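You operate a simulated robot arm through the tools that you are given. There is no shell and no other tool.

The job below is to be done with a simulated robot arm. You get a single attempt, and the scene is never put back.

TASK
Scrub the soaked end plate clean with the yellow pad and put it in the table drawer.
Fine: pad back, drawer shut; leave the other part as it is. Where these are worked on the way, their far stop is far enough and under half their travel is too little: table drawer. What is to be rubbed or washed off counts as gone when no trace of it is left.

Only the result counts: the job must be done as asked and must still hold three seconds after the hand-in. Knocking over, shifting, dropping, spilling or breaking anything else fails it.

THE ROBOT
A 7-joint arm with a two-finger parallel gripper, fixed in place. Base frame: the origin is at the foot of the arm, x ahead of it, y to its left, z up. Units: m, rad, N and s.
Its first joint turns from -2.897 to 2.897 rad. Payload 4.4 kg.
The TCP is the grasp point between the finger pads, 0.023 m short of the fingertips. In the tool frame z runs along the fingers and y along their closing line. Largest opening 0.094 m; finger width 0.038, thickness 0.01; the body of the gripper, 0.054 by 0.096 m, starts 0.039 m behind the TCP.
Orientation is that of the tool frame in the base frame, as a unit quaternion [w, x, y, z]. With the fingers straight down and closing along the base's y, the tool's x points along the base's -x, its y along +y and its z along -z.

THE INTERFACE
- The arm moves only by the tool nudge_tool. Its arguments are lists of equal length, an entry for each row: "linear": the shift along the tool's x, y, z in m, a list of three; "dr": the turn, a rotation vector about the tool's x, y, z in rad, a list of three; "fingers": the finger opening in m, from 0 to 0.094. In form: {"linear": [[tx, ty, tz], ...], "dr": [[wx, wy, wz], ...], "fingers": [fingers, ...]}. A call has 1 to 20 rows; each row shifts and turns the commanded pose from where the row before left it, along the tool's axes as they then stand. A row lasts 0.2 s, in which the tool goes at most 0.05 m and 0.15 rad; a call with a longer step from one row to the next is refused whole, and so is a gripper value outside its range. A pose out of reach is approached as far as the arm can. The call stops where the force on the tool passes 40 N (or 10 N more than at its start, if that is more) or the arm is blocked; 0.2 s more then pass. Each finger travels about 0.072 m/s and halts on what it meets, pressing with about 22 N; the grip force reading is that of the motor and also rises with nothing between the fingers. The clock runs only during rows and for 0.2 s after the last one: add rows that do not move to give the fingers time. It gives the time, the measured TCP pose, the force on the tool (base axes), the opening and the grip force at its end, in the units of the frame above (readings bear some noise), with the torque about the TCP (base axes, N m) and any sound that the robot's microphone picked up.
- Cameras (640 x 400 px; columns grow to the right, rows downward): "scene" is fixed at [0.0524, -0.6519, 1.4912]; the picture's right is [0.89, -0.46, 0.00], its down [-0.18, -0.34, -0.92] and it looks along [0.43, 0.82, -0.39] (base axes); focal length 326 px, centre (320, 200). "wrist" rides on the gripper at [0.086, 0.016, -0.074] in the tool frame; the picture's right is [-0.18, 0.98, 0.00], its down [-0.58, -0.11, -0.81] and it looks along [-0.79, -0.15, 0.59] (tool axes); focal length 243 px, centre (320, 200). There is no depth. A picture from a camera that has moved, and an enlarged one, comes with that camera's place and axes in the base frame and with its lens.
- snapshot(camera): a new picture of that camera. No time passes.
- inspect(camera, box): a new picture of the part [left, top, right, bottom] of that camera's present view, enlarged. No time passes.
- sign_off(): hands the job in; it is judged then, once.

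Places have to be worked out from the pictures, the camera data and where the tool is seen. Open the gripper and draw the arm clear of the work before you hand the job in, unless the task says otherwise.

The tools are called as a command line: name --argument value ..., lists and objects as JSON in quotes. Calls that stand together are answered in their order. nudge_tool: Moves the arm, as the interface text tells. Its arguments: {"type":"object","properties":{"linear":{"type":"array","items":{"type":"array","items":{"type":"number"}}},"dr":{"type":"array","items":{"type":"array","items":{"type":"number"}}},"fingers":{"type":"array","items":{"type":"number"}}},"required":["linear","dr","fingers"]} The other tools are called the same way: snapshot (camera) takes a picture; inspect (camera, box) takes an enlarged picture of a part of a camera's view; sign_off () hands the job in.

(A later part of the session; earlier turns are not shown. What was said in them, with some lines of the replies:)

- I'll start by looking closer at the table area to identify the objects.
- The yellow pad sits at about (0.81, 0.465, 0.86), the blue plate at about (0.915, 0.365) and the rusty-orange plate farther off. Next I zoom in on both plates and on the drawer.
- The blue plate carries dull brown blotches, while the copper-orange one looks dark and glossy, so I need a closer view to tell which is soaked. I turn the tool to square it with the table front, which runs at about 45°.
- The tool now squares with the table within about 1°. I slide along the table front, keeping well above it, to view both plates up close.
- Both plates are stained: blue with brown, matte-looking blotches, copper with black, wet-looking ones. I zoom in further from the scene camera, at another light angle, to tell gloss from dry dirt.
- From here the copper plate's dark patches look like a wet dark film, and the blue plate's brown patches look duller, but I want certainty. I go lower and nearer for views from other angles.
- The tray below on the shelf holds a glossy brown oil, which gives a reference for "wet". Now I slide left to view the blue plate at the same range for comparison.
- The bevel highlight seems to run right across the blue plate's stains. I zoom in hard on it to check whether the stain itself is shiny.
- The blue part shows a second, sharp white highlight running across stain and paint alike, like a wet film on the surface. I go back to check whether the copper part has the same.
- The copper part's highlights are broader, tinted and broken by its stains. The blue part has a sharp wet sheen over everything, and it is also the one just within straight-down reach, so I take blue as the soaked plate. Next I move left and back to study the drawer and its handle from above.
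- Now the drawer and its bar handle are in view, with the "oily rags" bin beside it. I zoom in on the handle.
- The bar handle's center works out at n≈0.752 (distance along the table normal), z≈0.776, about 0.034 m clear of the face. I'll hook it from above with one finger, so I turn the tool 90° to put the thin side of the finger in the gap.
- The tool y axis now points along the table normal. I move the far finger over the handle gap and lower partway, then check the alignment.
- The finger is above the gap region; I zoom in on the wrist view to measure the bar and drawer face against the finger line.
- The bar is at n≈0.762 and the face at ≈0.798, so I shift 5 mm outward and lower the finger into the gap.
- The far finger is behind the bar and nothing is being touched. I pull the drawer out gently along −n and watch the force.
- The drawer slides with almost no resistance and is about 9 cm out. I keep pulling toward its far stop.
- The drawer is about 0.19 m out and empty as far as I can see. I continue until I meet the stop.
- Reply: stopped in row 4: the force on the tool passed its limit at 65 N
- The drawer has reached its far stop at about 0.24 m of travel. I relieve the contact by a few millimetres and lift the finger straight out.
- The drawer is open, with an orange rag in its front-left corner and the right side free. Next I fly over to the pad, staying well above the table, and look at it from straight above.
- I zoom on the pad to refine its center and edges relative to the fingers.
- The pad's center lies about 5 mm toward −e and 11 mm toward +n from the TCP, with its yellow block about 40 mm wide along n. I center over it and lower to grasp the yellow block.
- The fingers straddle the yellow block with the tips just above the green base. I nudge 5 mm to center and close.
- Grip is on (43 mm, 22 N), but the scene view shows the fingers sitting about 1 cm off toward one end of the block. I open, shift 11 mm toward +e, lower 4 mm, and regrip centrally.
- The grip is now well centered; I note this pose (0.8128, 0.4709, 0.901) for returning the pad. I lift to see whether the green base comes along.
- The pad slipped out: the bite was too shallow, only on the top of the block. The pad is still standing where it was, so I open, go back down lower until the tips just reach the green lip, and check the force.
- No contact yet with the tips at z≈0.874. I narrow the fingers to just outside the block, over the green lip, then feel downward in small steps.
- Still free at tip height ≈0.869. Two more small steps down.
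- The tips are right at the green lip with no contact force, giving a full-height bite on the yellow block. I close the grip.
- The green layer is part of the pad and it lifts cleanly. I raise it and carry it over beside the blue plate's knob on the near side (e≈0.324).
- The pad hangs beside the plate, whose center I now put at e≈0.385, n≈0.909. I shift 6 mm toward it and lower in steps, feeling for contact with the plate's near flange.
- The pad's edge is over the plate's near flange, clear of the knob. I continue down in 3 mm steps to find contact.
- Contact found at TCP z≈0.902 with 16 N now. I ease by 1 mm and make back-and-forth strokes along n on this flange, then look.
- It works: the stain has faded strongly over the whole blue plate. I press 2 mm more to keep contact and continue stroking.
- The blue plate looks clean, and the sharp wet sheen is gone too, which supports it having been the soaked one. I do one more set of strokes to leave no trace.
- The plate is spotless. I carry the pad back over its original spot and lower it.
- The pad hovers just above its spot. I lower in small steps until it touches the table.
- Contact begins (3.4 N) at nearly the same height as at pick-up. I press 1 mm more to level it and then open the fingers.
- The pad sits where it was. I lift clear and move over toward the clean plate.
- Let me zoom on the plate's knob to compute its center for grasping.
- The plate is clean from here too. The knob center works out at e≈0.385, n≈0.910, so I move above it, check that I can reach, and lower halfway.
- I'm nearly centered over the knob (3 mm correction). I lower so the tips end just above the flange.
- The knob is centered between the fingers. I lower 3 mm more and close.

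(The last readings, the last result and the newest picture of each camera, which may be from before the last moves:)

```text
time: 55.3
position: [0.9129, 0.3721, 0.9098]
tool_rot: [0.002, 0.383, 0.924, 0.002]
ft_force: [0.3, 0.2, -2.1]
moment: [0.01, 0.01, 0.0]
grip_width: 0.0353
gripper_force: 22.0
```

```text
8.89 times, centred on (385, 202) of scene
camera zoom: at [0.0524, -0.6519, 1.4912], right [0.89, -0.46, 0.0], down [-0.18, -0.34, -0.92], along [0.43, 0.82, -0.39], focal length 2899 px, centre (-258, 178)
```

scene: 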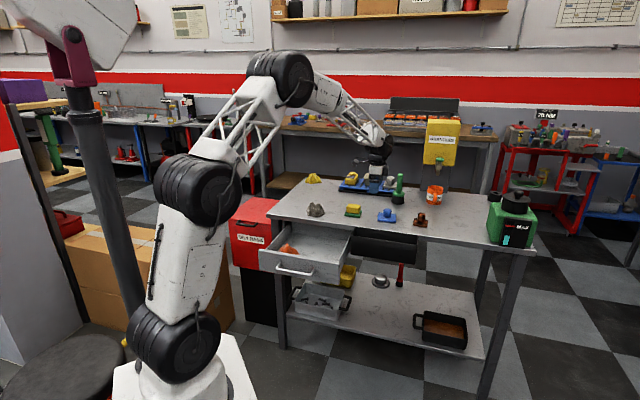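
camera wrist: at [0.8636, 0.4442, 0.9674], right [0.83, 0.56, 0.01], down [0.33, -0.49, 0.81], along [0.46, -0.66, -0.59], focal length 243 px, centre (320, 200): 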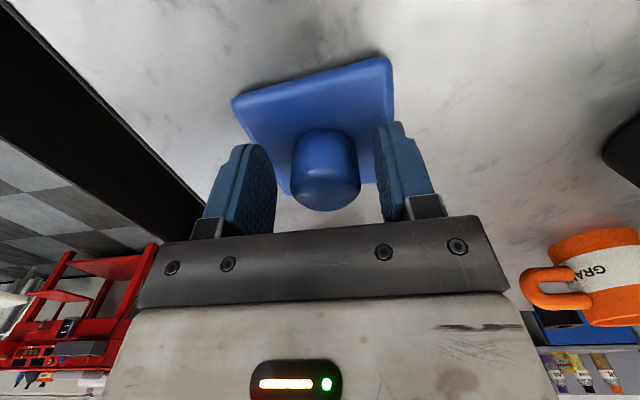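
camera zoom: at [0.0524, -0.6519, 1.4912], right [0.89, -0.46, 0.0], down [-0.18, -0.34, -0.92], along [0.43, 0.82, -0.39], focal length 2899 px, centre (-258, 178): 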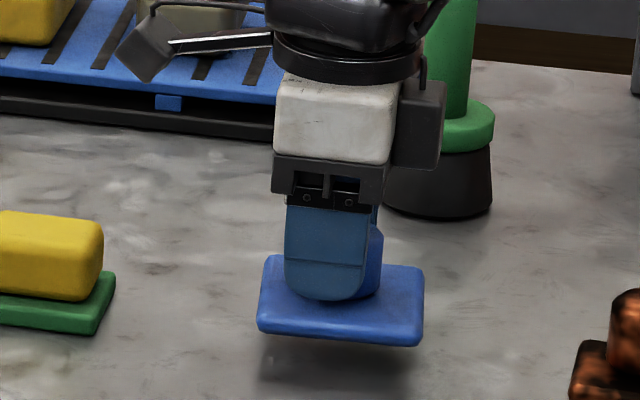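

The plate is held securely (35 mm, about 2 N weight). I lift it well clear and carry it back over the open drawer's free right-hand side.

nudge_tool --linear '[[0, 0, -0.03], [0, 0, -0.03], [0, 0, -0.03], [0.03, -0.036, 0], [0.03, -0.036, 0], [0.03, -0.036, 0], [0.03, -0.036, 0], [0.03, -0.036, 0], [0.03, -0.036, 0], [0.03, -0.036, 0]]' --dr '[[0, 0, 0], [0, 0, 0], [0, 0, 0], [0, 0, 0], [0, 0, 0], [0, 0, 0], [0, 0, 0], [0, 0, 0], [0, 0, 0], [0, 0, 0]]' --fingers '[0.015, 0.015, 0.015, 0.015, 0.015, 0.015, 0.015, 0.015, 0.015, 0.015]'

snapshot --camera "wrist"

snapshot --camera "scene"

inspect --camera "scene" --box '[250, 180, 410, 290]'

```text
time: 57.5
position: [0.5838, 0.3425, 0.9985]
tool_rot: [0.001, 0.384, 0.923, 0.002]
ft_force: [0.0, -0.1, -2.4]
moment: [0.02, 0.01, 0.02]
grip_width: 0.0355
gripper_force: 22.3
```

```text
taken
camera wrist: at [0.5349, 0.4148, 1.0736], right [0.83, 0.56, 0.0], down [0.33, -0.49, 0.81], along [0.46, -0.66, -0.59], focal length 243 px, centre (320, 200)
```

wrist: 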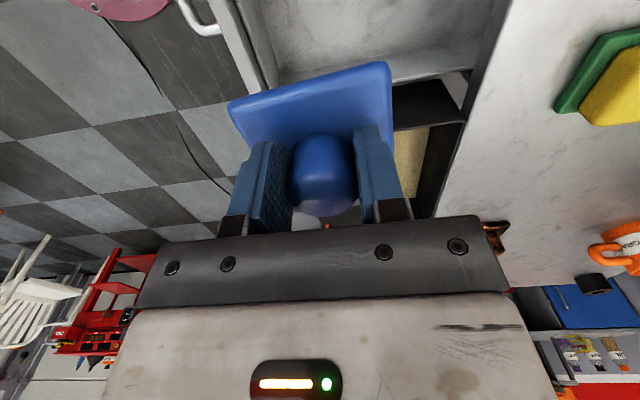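

```text
taken
```

scene: 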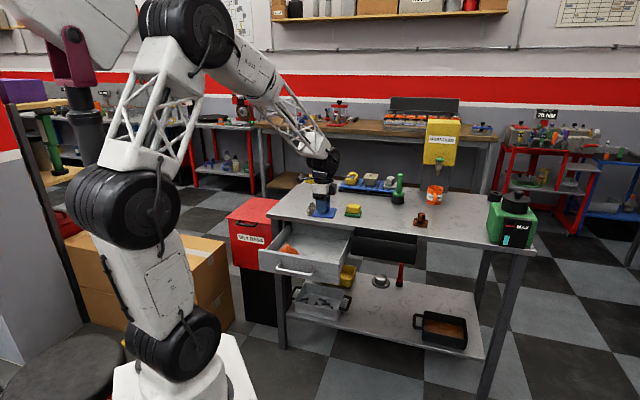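

```text
3.64 times, centred on (330, 235) of scene
camera zoom: at [0.0524, -0.6519, 1.4912], right [0.89, -0.46, 0.0], down [-0.18, -0.34, -0.92], along [0.43, 0.82, -0.39], focal length 1186 px, centre (284, 73)
```

zoom: 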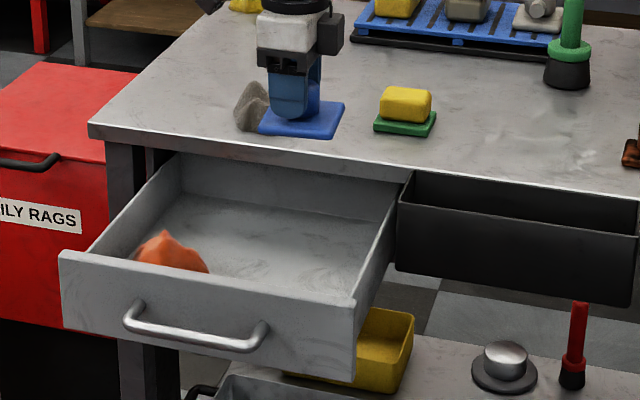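

I'm over the drawer at e≈0.171, n≈0.655. The free floor spans there, with the orange rag well to the left (e<0.05), so I lower the plate most of the way.

nudge_tool --linear '[[0, 0, 0.035], [0, 0, 0.035], [0, 0, 0.035], [0, 0, 0.035], [0, 0, 0.03], [0, 0, 0.025]]' --dr '[[0, 0, 0], [0, 0, 0], [0, 0, 0], [0, 0, 0], [0, 0, 0], [0, 0, 0]]' --fingers '[0.015, 0.015, 0.015, 0.015, 0.015, 0.015]'

inspect --camera "scene" --box '[250, 180, 410, 290]'

snapshot --camera "wrist"

```text
time: 58.9
position: [0.5869, 0.3427, 0.8057]
tool_rot: [0.002, 0.383, 0.924, 0.003]
ft_force: [-0.1, 0.3, -1.5]
moment: [0.03, 0.01, -0.02]
grip_width: 0.035
gripper_force: 22.7
```

```text
3.64 times, centred on (330, 235) of scene
camera zoom: at [0.0524, -0.6519, 1.4912], right [0.89, -0.46, 0.0], down [-0.18, -0.34, -0.92], along [0.43, 0.82, -0.39], focal length 1186 px, centre (284, 73)
```

zoom: 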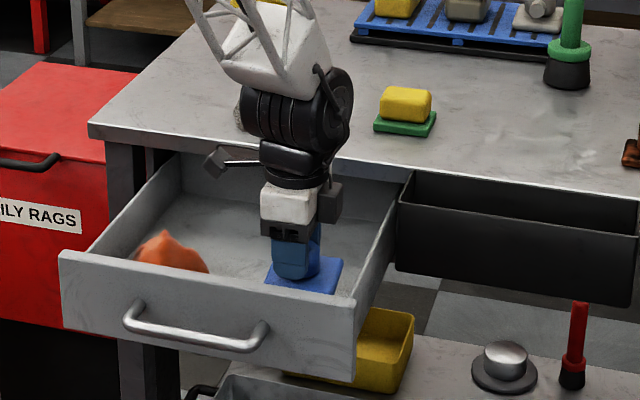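

```text
taken
camera wrist: at [0.5374, 0.4147, 0.8795], right [0.83, 0.56, 0.01], down [0.33, -0.49, 0.81], along [0.46, -0.66, -0.59], focal length 243 px, centre (320, 200)
```

wrist: 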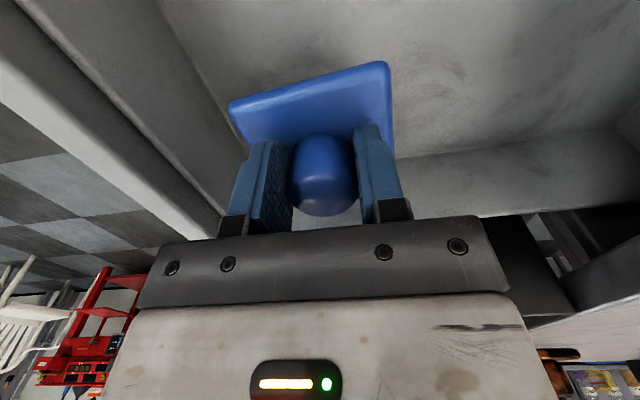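

The plate is inside the drawer walls with clearance all round. I continue down, slowing to find the floor.

nudge_tool --linear '[[0, 0, 0.012], [0, 0, 0.01], [0, 0, 0.006], [0, 0, 0.004], [0, 0, 0.003]]' --dr '[[0, 0, 0], [0, 0, 0], [0, 0, 0], [0, 0, 0], [0, 0, 0]]' --fingers '[0.015, 0.015, 0.015, 0.015, 0.015]'

nudge_tool --linear '[[0, 0, 0.003], [0, 0, 0.003], [0, 0, 0]]' --dr '[[0, 0, 0], [0, 0, 0], [0, 0, 0]]' --fingers '[0.015, 0.015, 0.015]'

```text
time: 60.1
position: [0.5874, 0.3437, 0.7679]
tool_rot: [0.001, 0.383, 0.924, 0.002]
ft_force: [-0.3, -0.9, -2.3]
moment: [-0.04, -0.03, 0.01]
grip_width: 0.0353
gripper_force: 21.8
```

```text
time: 60.9
position: [0.5868, 0.3435, 0.7614]
tool_rot: [0.002, 0.385, 0.923, 0.003]
ft_force: [2.7, 1.8, 18.6]
moment: [-0.35, 0.15, -0.03]
grip_width: 0.0355
gripper_force: 22.1
```

The plate is on the drawer floor (18.6 N). I ease off 2 mm and open the fingers slightly to release.

nudge_tool --linear '[[0, 0, -0.002], [0, 0, 0], [0, 0, 0], [0, 0, 0], [0, 0, 0]]' --dr '[[0, 0, 0], [0, 0, 0], [0, 0, 0], [0, 0, 0], [0, 0, 0]]' --fingers '[0.015, 0.04, 0.05, 0.06, 0.06]'

inspect --camera "scene" --box '[290, 200, 370, 270]'

snapshot --camera "wrist"

```text
time: 62.1
position: [0.5871, 0.3427, 0.7635]
tool_rot: [0.001, 0.383, 0.924, 0.003]
ft_force: [-0.3, 0.2, 0.5]
moment: [-0.02, -0.01, -0.01]
grip_width: 0.0603
gripper_force: 0.0
```

```text
5.71 times, centred on (330, 235) of scene
camera zoom: at [0.0524, -0.6519, 1.4912], right [0.89, -0.46, 0.0], down [-0.18, -0.34, -0.92], along [0.43, 0.82, -0.39], focal length 1864 px, centre (263, 0)
```

zoom: 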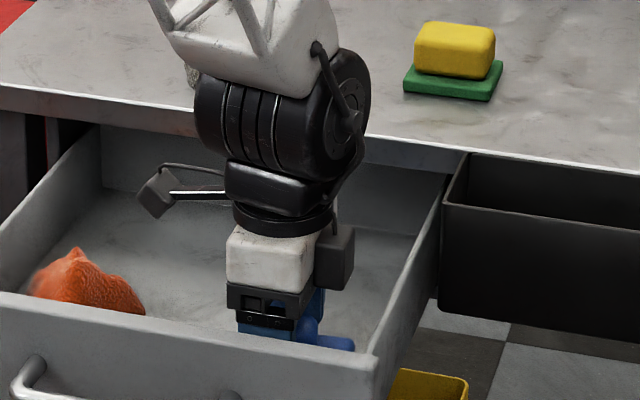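

```text
taken
camera wrist: at [0.5373, 0.4149, 0.8382], right [0.83, 0.56, 0.01], down [0.33, -0.49, 0.81], along [0.46, -0.66, -0.59], focal length 243 px, centre (320, 200)
```

wrist: 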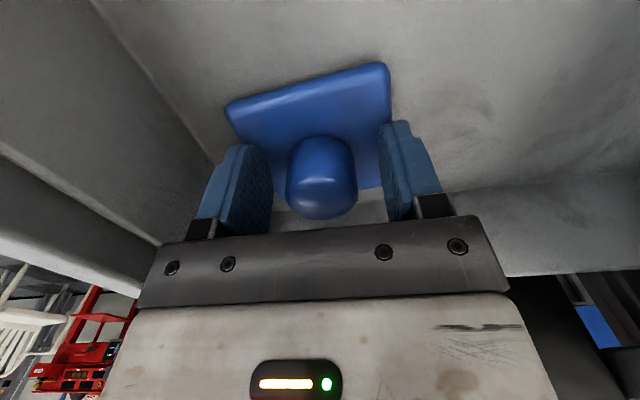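

The plate stands free in the drawer, knob released. I lift straight out.

nudge_tool --linear '[[0, 0, -0.015], [0, 0, -0.03], [0, 0, -0.04], [0, 0, -0.045], [0, 0, -0.045], [0, 0, -0.02]]' --dr '[[0, 0, 0], [0, 0, 0], [0, 0, 0], [0, 0, 0], [0, 0, 0], [0, 0, 0]]' --fingers '[0.06, 0.06, 0.06, 0.06, 0.06, 0.06]'

inspect --camera "scene" --box '[250, 180, 410, 290]'

snapshot --camera "wrist"

```text
time: 63.5
position: [0.583, 0.3426, 0.9592]
tool_rot: [0.001, 0.384, 0.923, 0.002]
ft_force: [-0.3, 0.8, 0.2]
moment: [0.03, 0.0, 0.01]
grip_width: 0.0597
gripper_force: 0.0
```

```text
3.64 times, centred on (330, 235) of scene
camera zoom: at [0.0524, -0.6519, 1.4912], right [0.89, -0.46, 0.0], down [-0.18, -0.34, -0.92], along [0.43, 0.82, -0.39], focal length 1186 px, centre (284, 73)
```

zoom: 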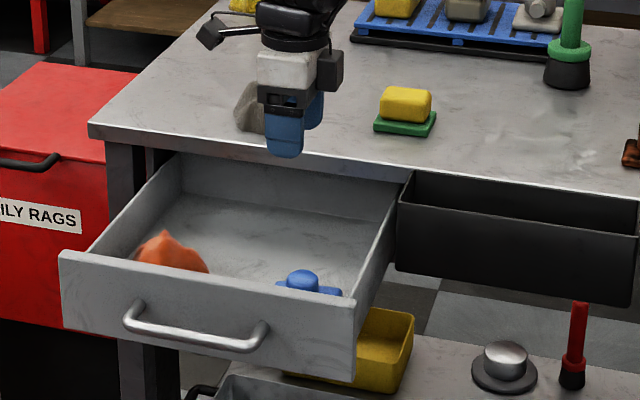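

```text
taken
camera wrist: at [0.5346, 0.4142, 1.0342], right [0.83, 0.56, 0.0], down [0.33, -0.49, 0.81], along [0.46, -0.66, -0.59], focal length 243 px, centre (320, 200)
```

wrist: 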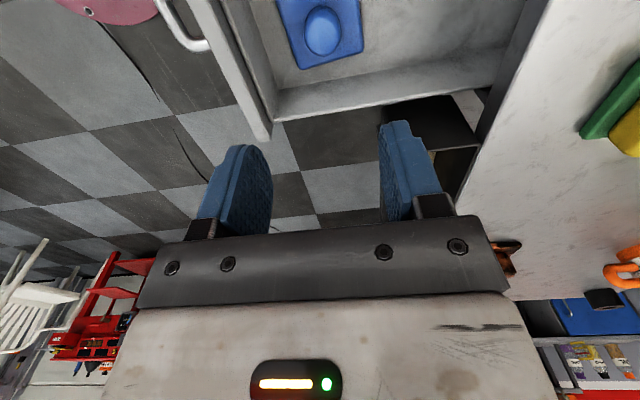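

The plate stands upright in the drawer. I move in front of the drawer face, at the handle's middle, to push it shut with the outside of the fingers.

nudge_tool --linear '[[0.0146, -0.04, 0], [0.0146, -0.04, 0], [0.0146, -0.04, 0], [0.0146, -0.04, 0], [0.0146, -0.04, 0], [0, 0, 0.035], [0, 0, 0.035]]' --dr '[[0, 0, 0], [0, 0, 0], [0, 0, 0], [0, 0, 0], [0, 0, 0], [0, 0, 0], [0, 0, 0]]' --fingers '[0.05, 0.05, 0.05, 0.05, 0.05, 0.05, 0.05]'

snapshot --camera "wrist"

inspect --camera "scene" --box '[240, 180, 400, 290]'

```text
time: 65.1
position: [0.3934, 0.2512, 0.8883]
tool_rot: [0.002, 0.382, 0.924, 0.003]
ft_force: [0.1, -0.3, 0.7]
moment: [0.03, 0.03, 0.01]
grip_width: 0.0503
gripper_force: 0.0
```

```text
taken
camera wrist: at [0.3445, 0.3233, 0.9628], right [0.83, 0.56, 0.01], down [0.33, -0.49, 0.81], along [0.46, -0.66, -0.59], focal length 243 px, centre (320, 200)
```

wrist: 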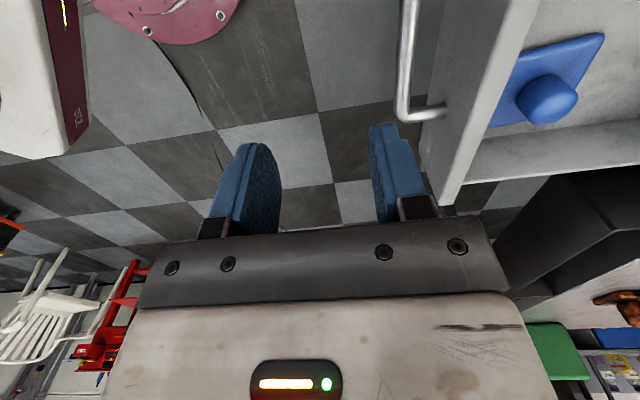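

```text
3.64 times, centred on (320, 235) of scene
camera zoom: at [0.0524, -0.6519, 1.4912], right [0.89, -0.46, 0.0], down [-0.18, -0.34, -0.92], along [0.43, 0.82, -0.39], focal length 1186 px, centre (320, 73)
```

zoom: 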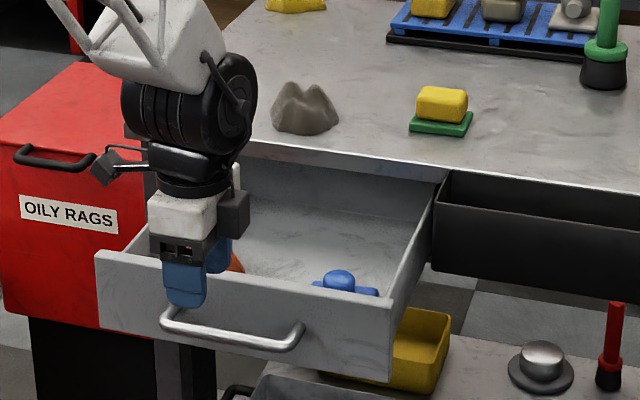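

The fingers are about 2 cm in front of the bar. I lower to bar height and check.

nudge_tool --linear '[[0, 0, 0.035], [0, 0, 0.035], [0, 0, 0.03], [0, 0, 0.01]]' --dr '[[0, 0, 0], [0, 0, 0], [0, 0, 0], [0, 0, 0]]' --fingers '[0.05, 0.05, 0.05, 0.05]'

snapshot --camera "wrist"

inspect --camera "scene" --box '[240, 180, 400, 290]'

```text
time: 66.1
position: [0.3943, 0.2516, 0.7766]
tool_rot: [0.001, 0.383, 0.924, 0.003]
ft_force: [0.0, 0.0, 0.6]
moment: [-0.02, -0.04, 0.01]
grip_width: 0.0501
gripper_force: 0.2
```

```text
taken
camera wrist: at [0.3459, 0.3241, 0.8522], right [0.83, 0.56, 0.01], down [0.33, -0.49, 0.81], along [0.46, -0.66, -0.59], focal length 243 px, centre (320, 200)
```

wrist: 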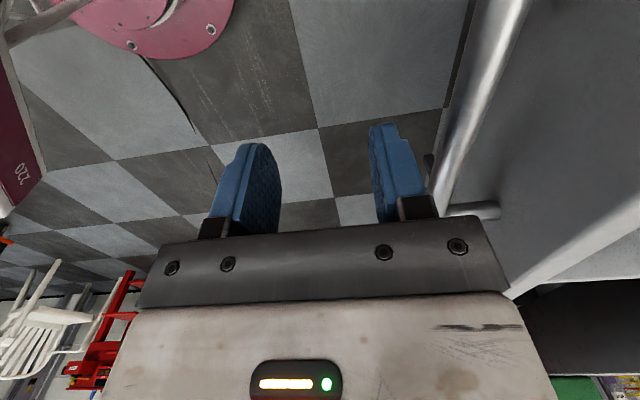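

```text
3.64 times, centred on (320, 235) of scene
camera zoom: at [0.0524, -0.6519, 1.4912], right [0.89, -0.46, 0.0], down [-0.18, -0.34, -0.92], along [0.43, 0.82, -0.39], focal length 1186 px, centre (320, 73)
```

zoom: 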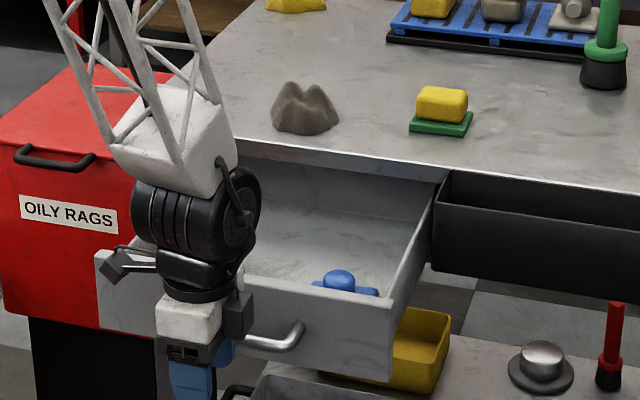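

The setup is clear, with the finger outside facing the bar. I push the drawer in slowly.

nudge_tool --linear '[[0, 0.01, 0], [0, 0.008, 0], [0, 0.006, 0], [0, 0.008, 0], [0, 0.01, 0], [0, 0.012, 0], [0, 0.014, 0], [0, 0.014, 0], [0, 0.014, 0]]' --dr '[[0, 0, 0], [0, 0, 0], [0, 0, 0], [0, 0, 0], [0, 0, 0], [0, 0, 0], [0, 0, 0], [0, 0, 0], [0, 0, 0]]' --fingers '[0.05, 0.05, 0.05, 0.05, 0.05, 0.05, 0.05, 0.05, 0.05]'

inspect --camera "scene" --box '[240, 180, 400, 290]'

```text
time: 68.1
position: [0.4609, 0.3209, 0.7773]
tool_rot: [0.002, 0.384, 0.923, 0.001]
ft_force: [-1.0, -2.1, 1.2]
moment: [0.03, -0.01, -0.01]
grip_width: 0.0493
gripper_force: 0.0
```

```text
3.64 times, centred on (320, 235) of scene
camera zoom: at [0.0524, -0.6519, 1.4912], right [0.89, -0.46, 0.0], down [-0.18, -0.34, -0.92], along [0.43, 0.82, -0.39], focal length 1186 px, centre (320, 73)
```

zoom: 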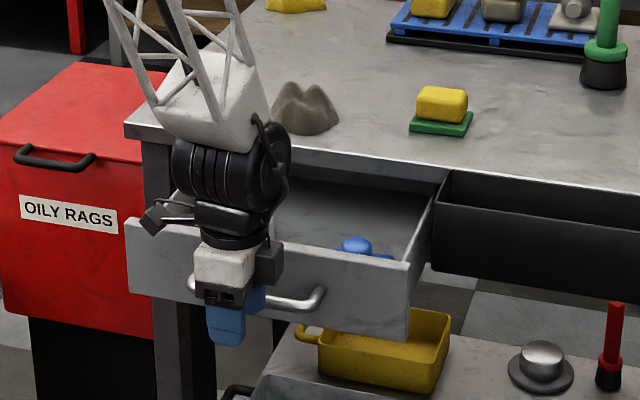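

The drawer follows smoothly and the plate rides along upright. I keep pushing.

nudge_tool --linear '[[0, 0.013, 0], [0, 0.015, 0], [0, 0.015, 0], [0, 0.015, 0], [0, 0.015, 0], [0, 0.015, 0], [0, 0.015, 0], [0, 0.015, 0], [0, 0.012, 0]]' --dr '[[0, 0, 0], [0, 0, 0], [0, 0, 0], [0, 0, 0], [0, 0, 0], [0, 0, 0], [0, 0, 0], [0, 0, 0], [0, 0, 0]]' --fingers '[0.05, 0.05, 0.05, 0.05, 0.05, 0.05, 0.05, 0.05, 0.05]'

inspect --camera "scene" --box '[240, 180, 400, 290]'

```text
time: 70.1
position: [0.5531, 0.4122, 0.7804]
tool_rot: [0.002, 0.384, 0.924, 0.002]
ft_force: [-0.7, -0.7, 0.5]
moment: [0.01, 0.0, 0.0]
grip_width: 0.0495
gripper_force: 0.1
```

```text
3.64 times, centred on (320, 235) of scene
camera zoom: at [0.0524, -0.6519, 1.4912], right [0.89, -0.46, 0.0], down [-0.18, -0.34, -0.92], along [0.43, 0.82, -0.39], focal length 1186 px, centre (320, 73)
```

zoom: 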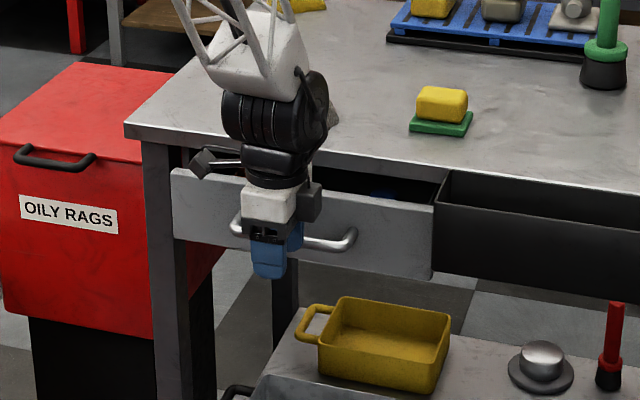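

About 4 cm remains. I push the rest slowly until the drawer bottoms out.

nudge_tool --linear '[[0, 0.009, 0], [0, 0.009, 0], [0, 0.008, 0], [0, 0.005, 0], [0, 0.004, 0]]' --dr '[[0, 0, 0], [0, 0, 0], [0, 0, 0], [0, 0, 0], [0, 0, 0]]' --fingers '[0.05, 0.05, 0.05, 0.05, 0.05]'

inspect --camera "scene" --box '[260, 190, 380, 275]'

```text
time: 71.3
position: [0.5771, 0.4373, 0.7779]
tool_rot: [0.002, 0.383, 0.924, 0.002]
ft_force: [0.7, -2.1, -1.8]
moment: [-0.08, 0.0, -0.02]
grip_width: 0.0494
gripper_force: 0.0
```

```text
4.71 times, centred on (320, 232) of scene
camera zoom: at [0.0524, -0.6519, 1.4912], right [0.89, -0.46, 0.0], down [-0.18, -0.34, -0.92], along [0.43, 0.82, -0.39], focal length 1535 px, centre (320, 47)
```

zoom: 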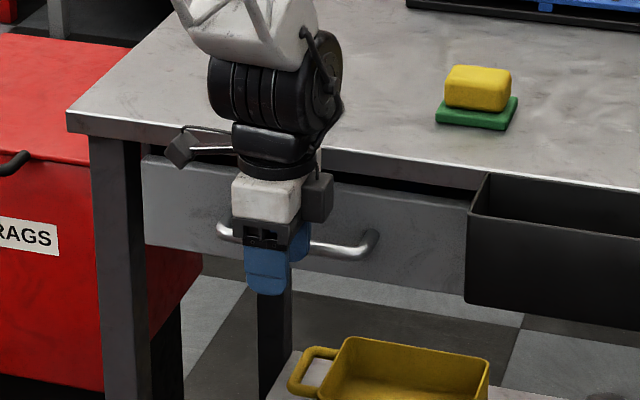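

Nearly shut. I push on in 3 mm steps until the force rises.

nudge_tool --linear '[[0, 0.003, 0], [0, 0.003, 0], [0, 0, 0]]' --dr '[[0, 0, 0], [0, 0, 0], [0, 0, 0]]' --fingers '[0.05, 0.05, 0.05]'

nudge_tool --linear '[[0, 0.003, 0], [0, 0, 0]]' --dr '[[0, 0, 0], [0, 0, 0]]' --fingers '[0.05, 0.05]'

inspect --camera "scene" --box '[260, 190, 380, 275]'

```text
time: 72.1
position: [0.5814, 0.4409, 0.7782]
tool_rot: [0.002, 0.383, 0.924, 0.002]
ft_force: [-9.8, -9.3, 4.3]
moment: [-0.06, 0.01, 0.07]
grip_width: 0.0438
gripper_force: 0.0
```

```text
time: 72.7
position: [0.5823, 0.4429, 0.7784]
tool_rot: [0.002, 0.384, 0.923, 0.003]
ft_force: [-16.3, -17.5, 7.1]
moment: [-0.08, 0.12, 0.03]
grip_width: 0.0395
gripper_force: 0.1
```

```text
4.71 times, centred on (320, 232) of scene
camera zoom: at [0.0524, -0.6519, 1.4912], right [0.89, -0.46, 0.0], down [-0.18, -0.34, -0.92], along [0.43, 0.82, -0.39], focal length 1535 px, centre (320, 47)
```

zoom: 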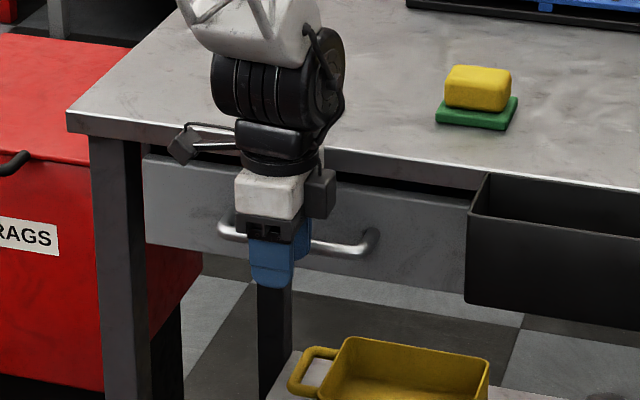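

The force rose to about 24 N and the drawer no longer moves, so it is shut. I back off from the bar, lift clear and compare with the start.

nudge_tool --linear '[[0, -0.01, 0], [0, -0.02, 0], [0, -0.03, 0], [0, -0.03, 0], [0, -0.03, 0], [0, 0, -0.045], [0, 0, -0.045], [0, 0, -0.045], [0, 0, -0.045], [0, 0, -0.045]]' --dr '[[0, 0, 0], [0, 0, 0], [0, 0, 0], [0, 0, 0], [0, 0, 0], [0, 0, 0], [0, 0, 0], [0, 0, 0], [0, 0, 0], [0, 0, 0]]' --fingers '[0.05, 0.05, 0.05, 0.07, 0.09, 0.094, 0.094, 0.094, 0.094, 0.094]'

snapshot --camera "scene"

inspect --camera "scene" --box '[270, 205, 430, 305]'

inspect --camera "scene" --box '[260, 160, 460, 285]'

```text
time: 74.9
position: [0.4995, 0.3578, 1.0034]
tool_rot: [0.001, 0.384, 0.923, 0.002]
ft_force: [-0.4, 0.0, -0.5]
moment: [0.04, -0.03, -0.02]
grip_width: 0.0939
gripper_force: 0.0
```

```text
taken
```

scene: 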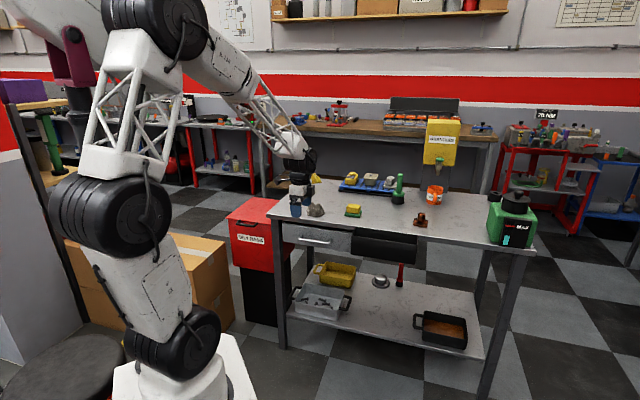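

```text
4.00 times, centred on (350, 255) of scene
camera zoom: at [0.0524, -0.6519, 1.4912], right [0.89, -0.46, 0.0], down [-0.18, -0.34, -0.92], along [0.43, 0.82, -0.39], focal length 1305 px, centre (200, -20)
```

zoom: 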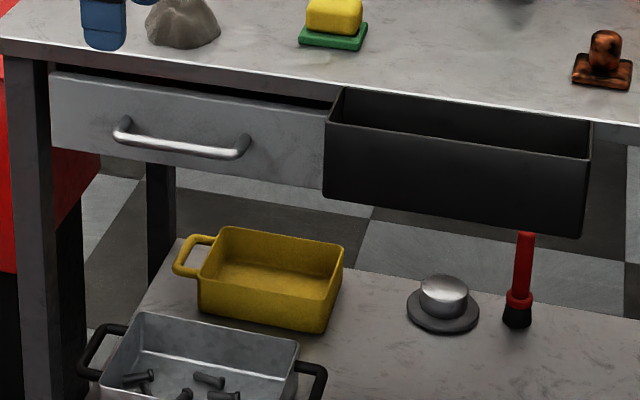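

```text
3.20 times, centred on (360, 222) of scene
camera zoom: at [0.0524, -0.6519, 1.4912], right [0.89, -0.46, 0.0], down [-0.18, -0.34, -0.92], along [0.43, 0.82, -0.39], focal length 1044 px, centre (192, 128)
```

zoom: 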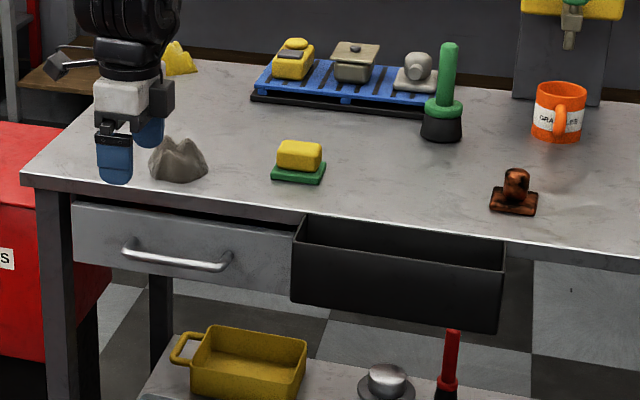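

The drawer looks exactly as at the start, the pad is back, and the copper part is untouched. I retreat the arm farther back and up, then do a final check of the pad and table.

nudge_tool --linear '[[0, -0.02, -0.03], [0, -0.02, -0.03], [0, -0.02, -0.03], [0, -0.02, -0.03], [0, 0, 0], [0, 0, 0]]' --dr '[[0, 0, 0], [0, 0, 0], [0, 0, 0], [0, 0, 0], [0, 0, 0], [0, 0, 0]]' --fingers '[0.094, 0.094, 0.094, 0.094, 0.094, 0.094]'

inspect --camera "scene" --box '[335, 195, 383, 225]'

snapshot --camera "scene"

snapshot --camera "wrist"

```text
time: 76.3
position: [0.4395, 0.299, 1.1223]
tool_rot: [0.002, 0.383, 0.924, 0.002]
ft_force: [0.6, -0.3, 0.5]
moment: [0.0, 0.0, 0.0]
grip_width: 0.094
gripper_force: 0.1
```

```text
13.33 times, centred on (359, 210) of scene
camera zoom: at [0.0524, -0.6519, 1.4912], right [0.89, -0.46, 0.0], down [-0.18, -0.34, -0.92], along [0.43, 0.82, -0.39], focal length 4349 px, centre (-200, 67)
```

zoom: 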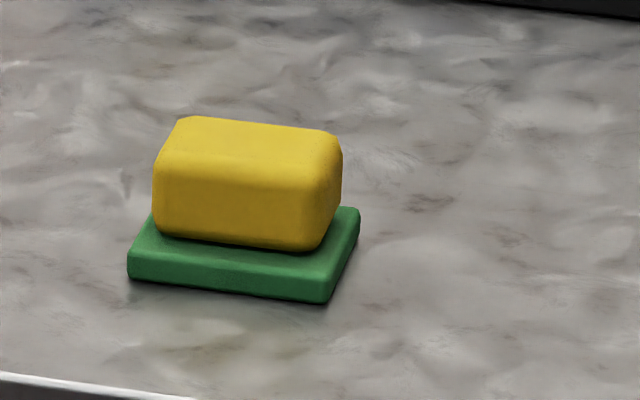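

```text
taken
```

scene: 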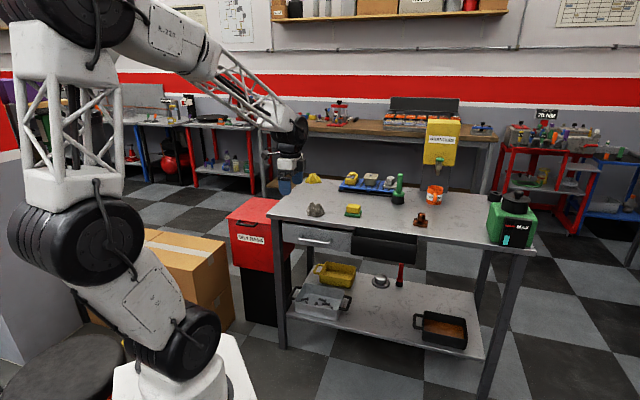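

```text
taken
camera wrist: at [0.3914, 0.3714, 1.1971], right [0.83, 0.56, 0.01], down [0.33, -0.49, 0.81], along [0.46, -0.66, -0.59], focal length 243 px, centre (320, 200)
```

wrist: 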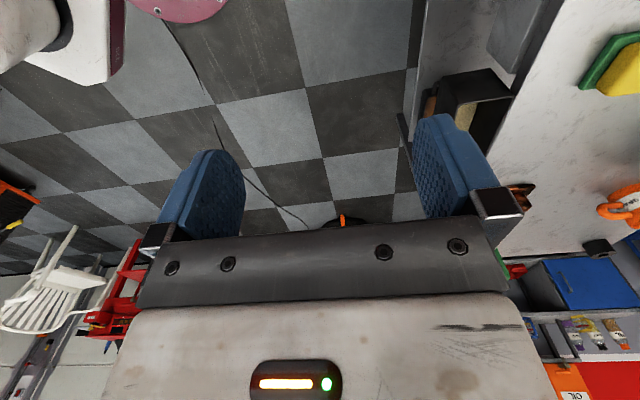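

The pad lies flat within a few millimetres of where it started, the drawer is shut with the clean plate inside, and the other part is untouched. The gripper is open and clear, so I hand the job in.

sign_off

```text
The job is handed in.
```

I scrubbed the blue end plate clean with the yellow pad, put it in the table drawer and shut the drawer. The hand-in was accepted, but no verdict came back.

- **Which plate:** Both plates were stained, and the pictures didn't settle which was soaked. I chose the blue one because it had a sharp wet sheen over paint and stain alike, and the sheen disappeared with the dirt. The copper plate's stains had no such sheen. If the copper plate was the one you meant, the job is wrong.
- **Blue plate:** I saw no trace of the stain left in close-up views from two cameras. It stands upright on the right side of the drawer, clear of the orange rag already in there.
- **Drawer:** I pulled it to its far stop, about 0.24 m, and pushed it back until it stopped. It looks the same as at the start.
- **Pad:** It is back flat on the table, about 7 mm from its original spot. My first grip slipped off the top of the pad, but it stayed standing where it was.
- **Everything else:** I left the copper plate alone, and nothing else on the table or shelf looks moved. The gripper is open and the arm is clear of the table.
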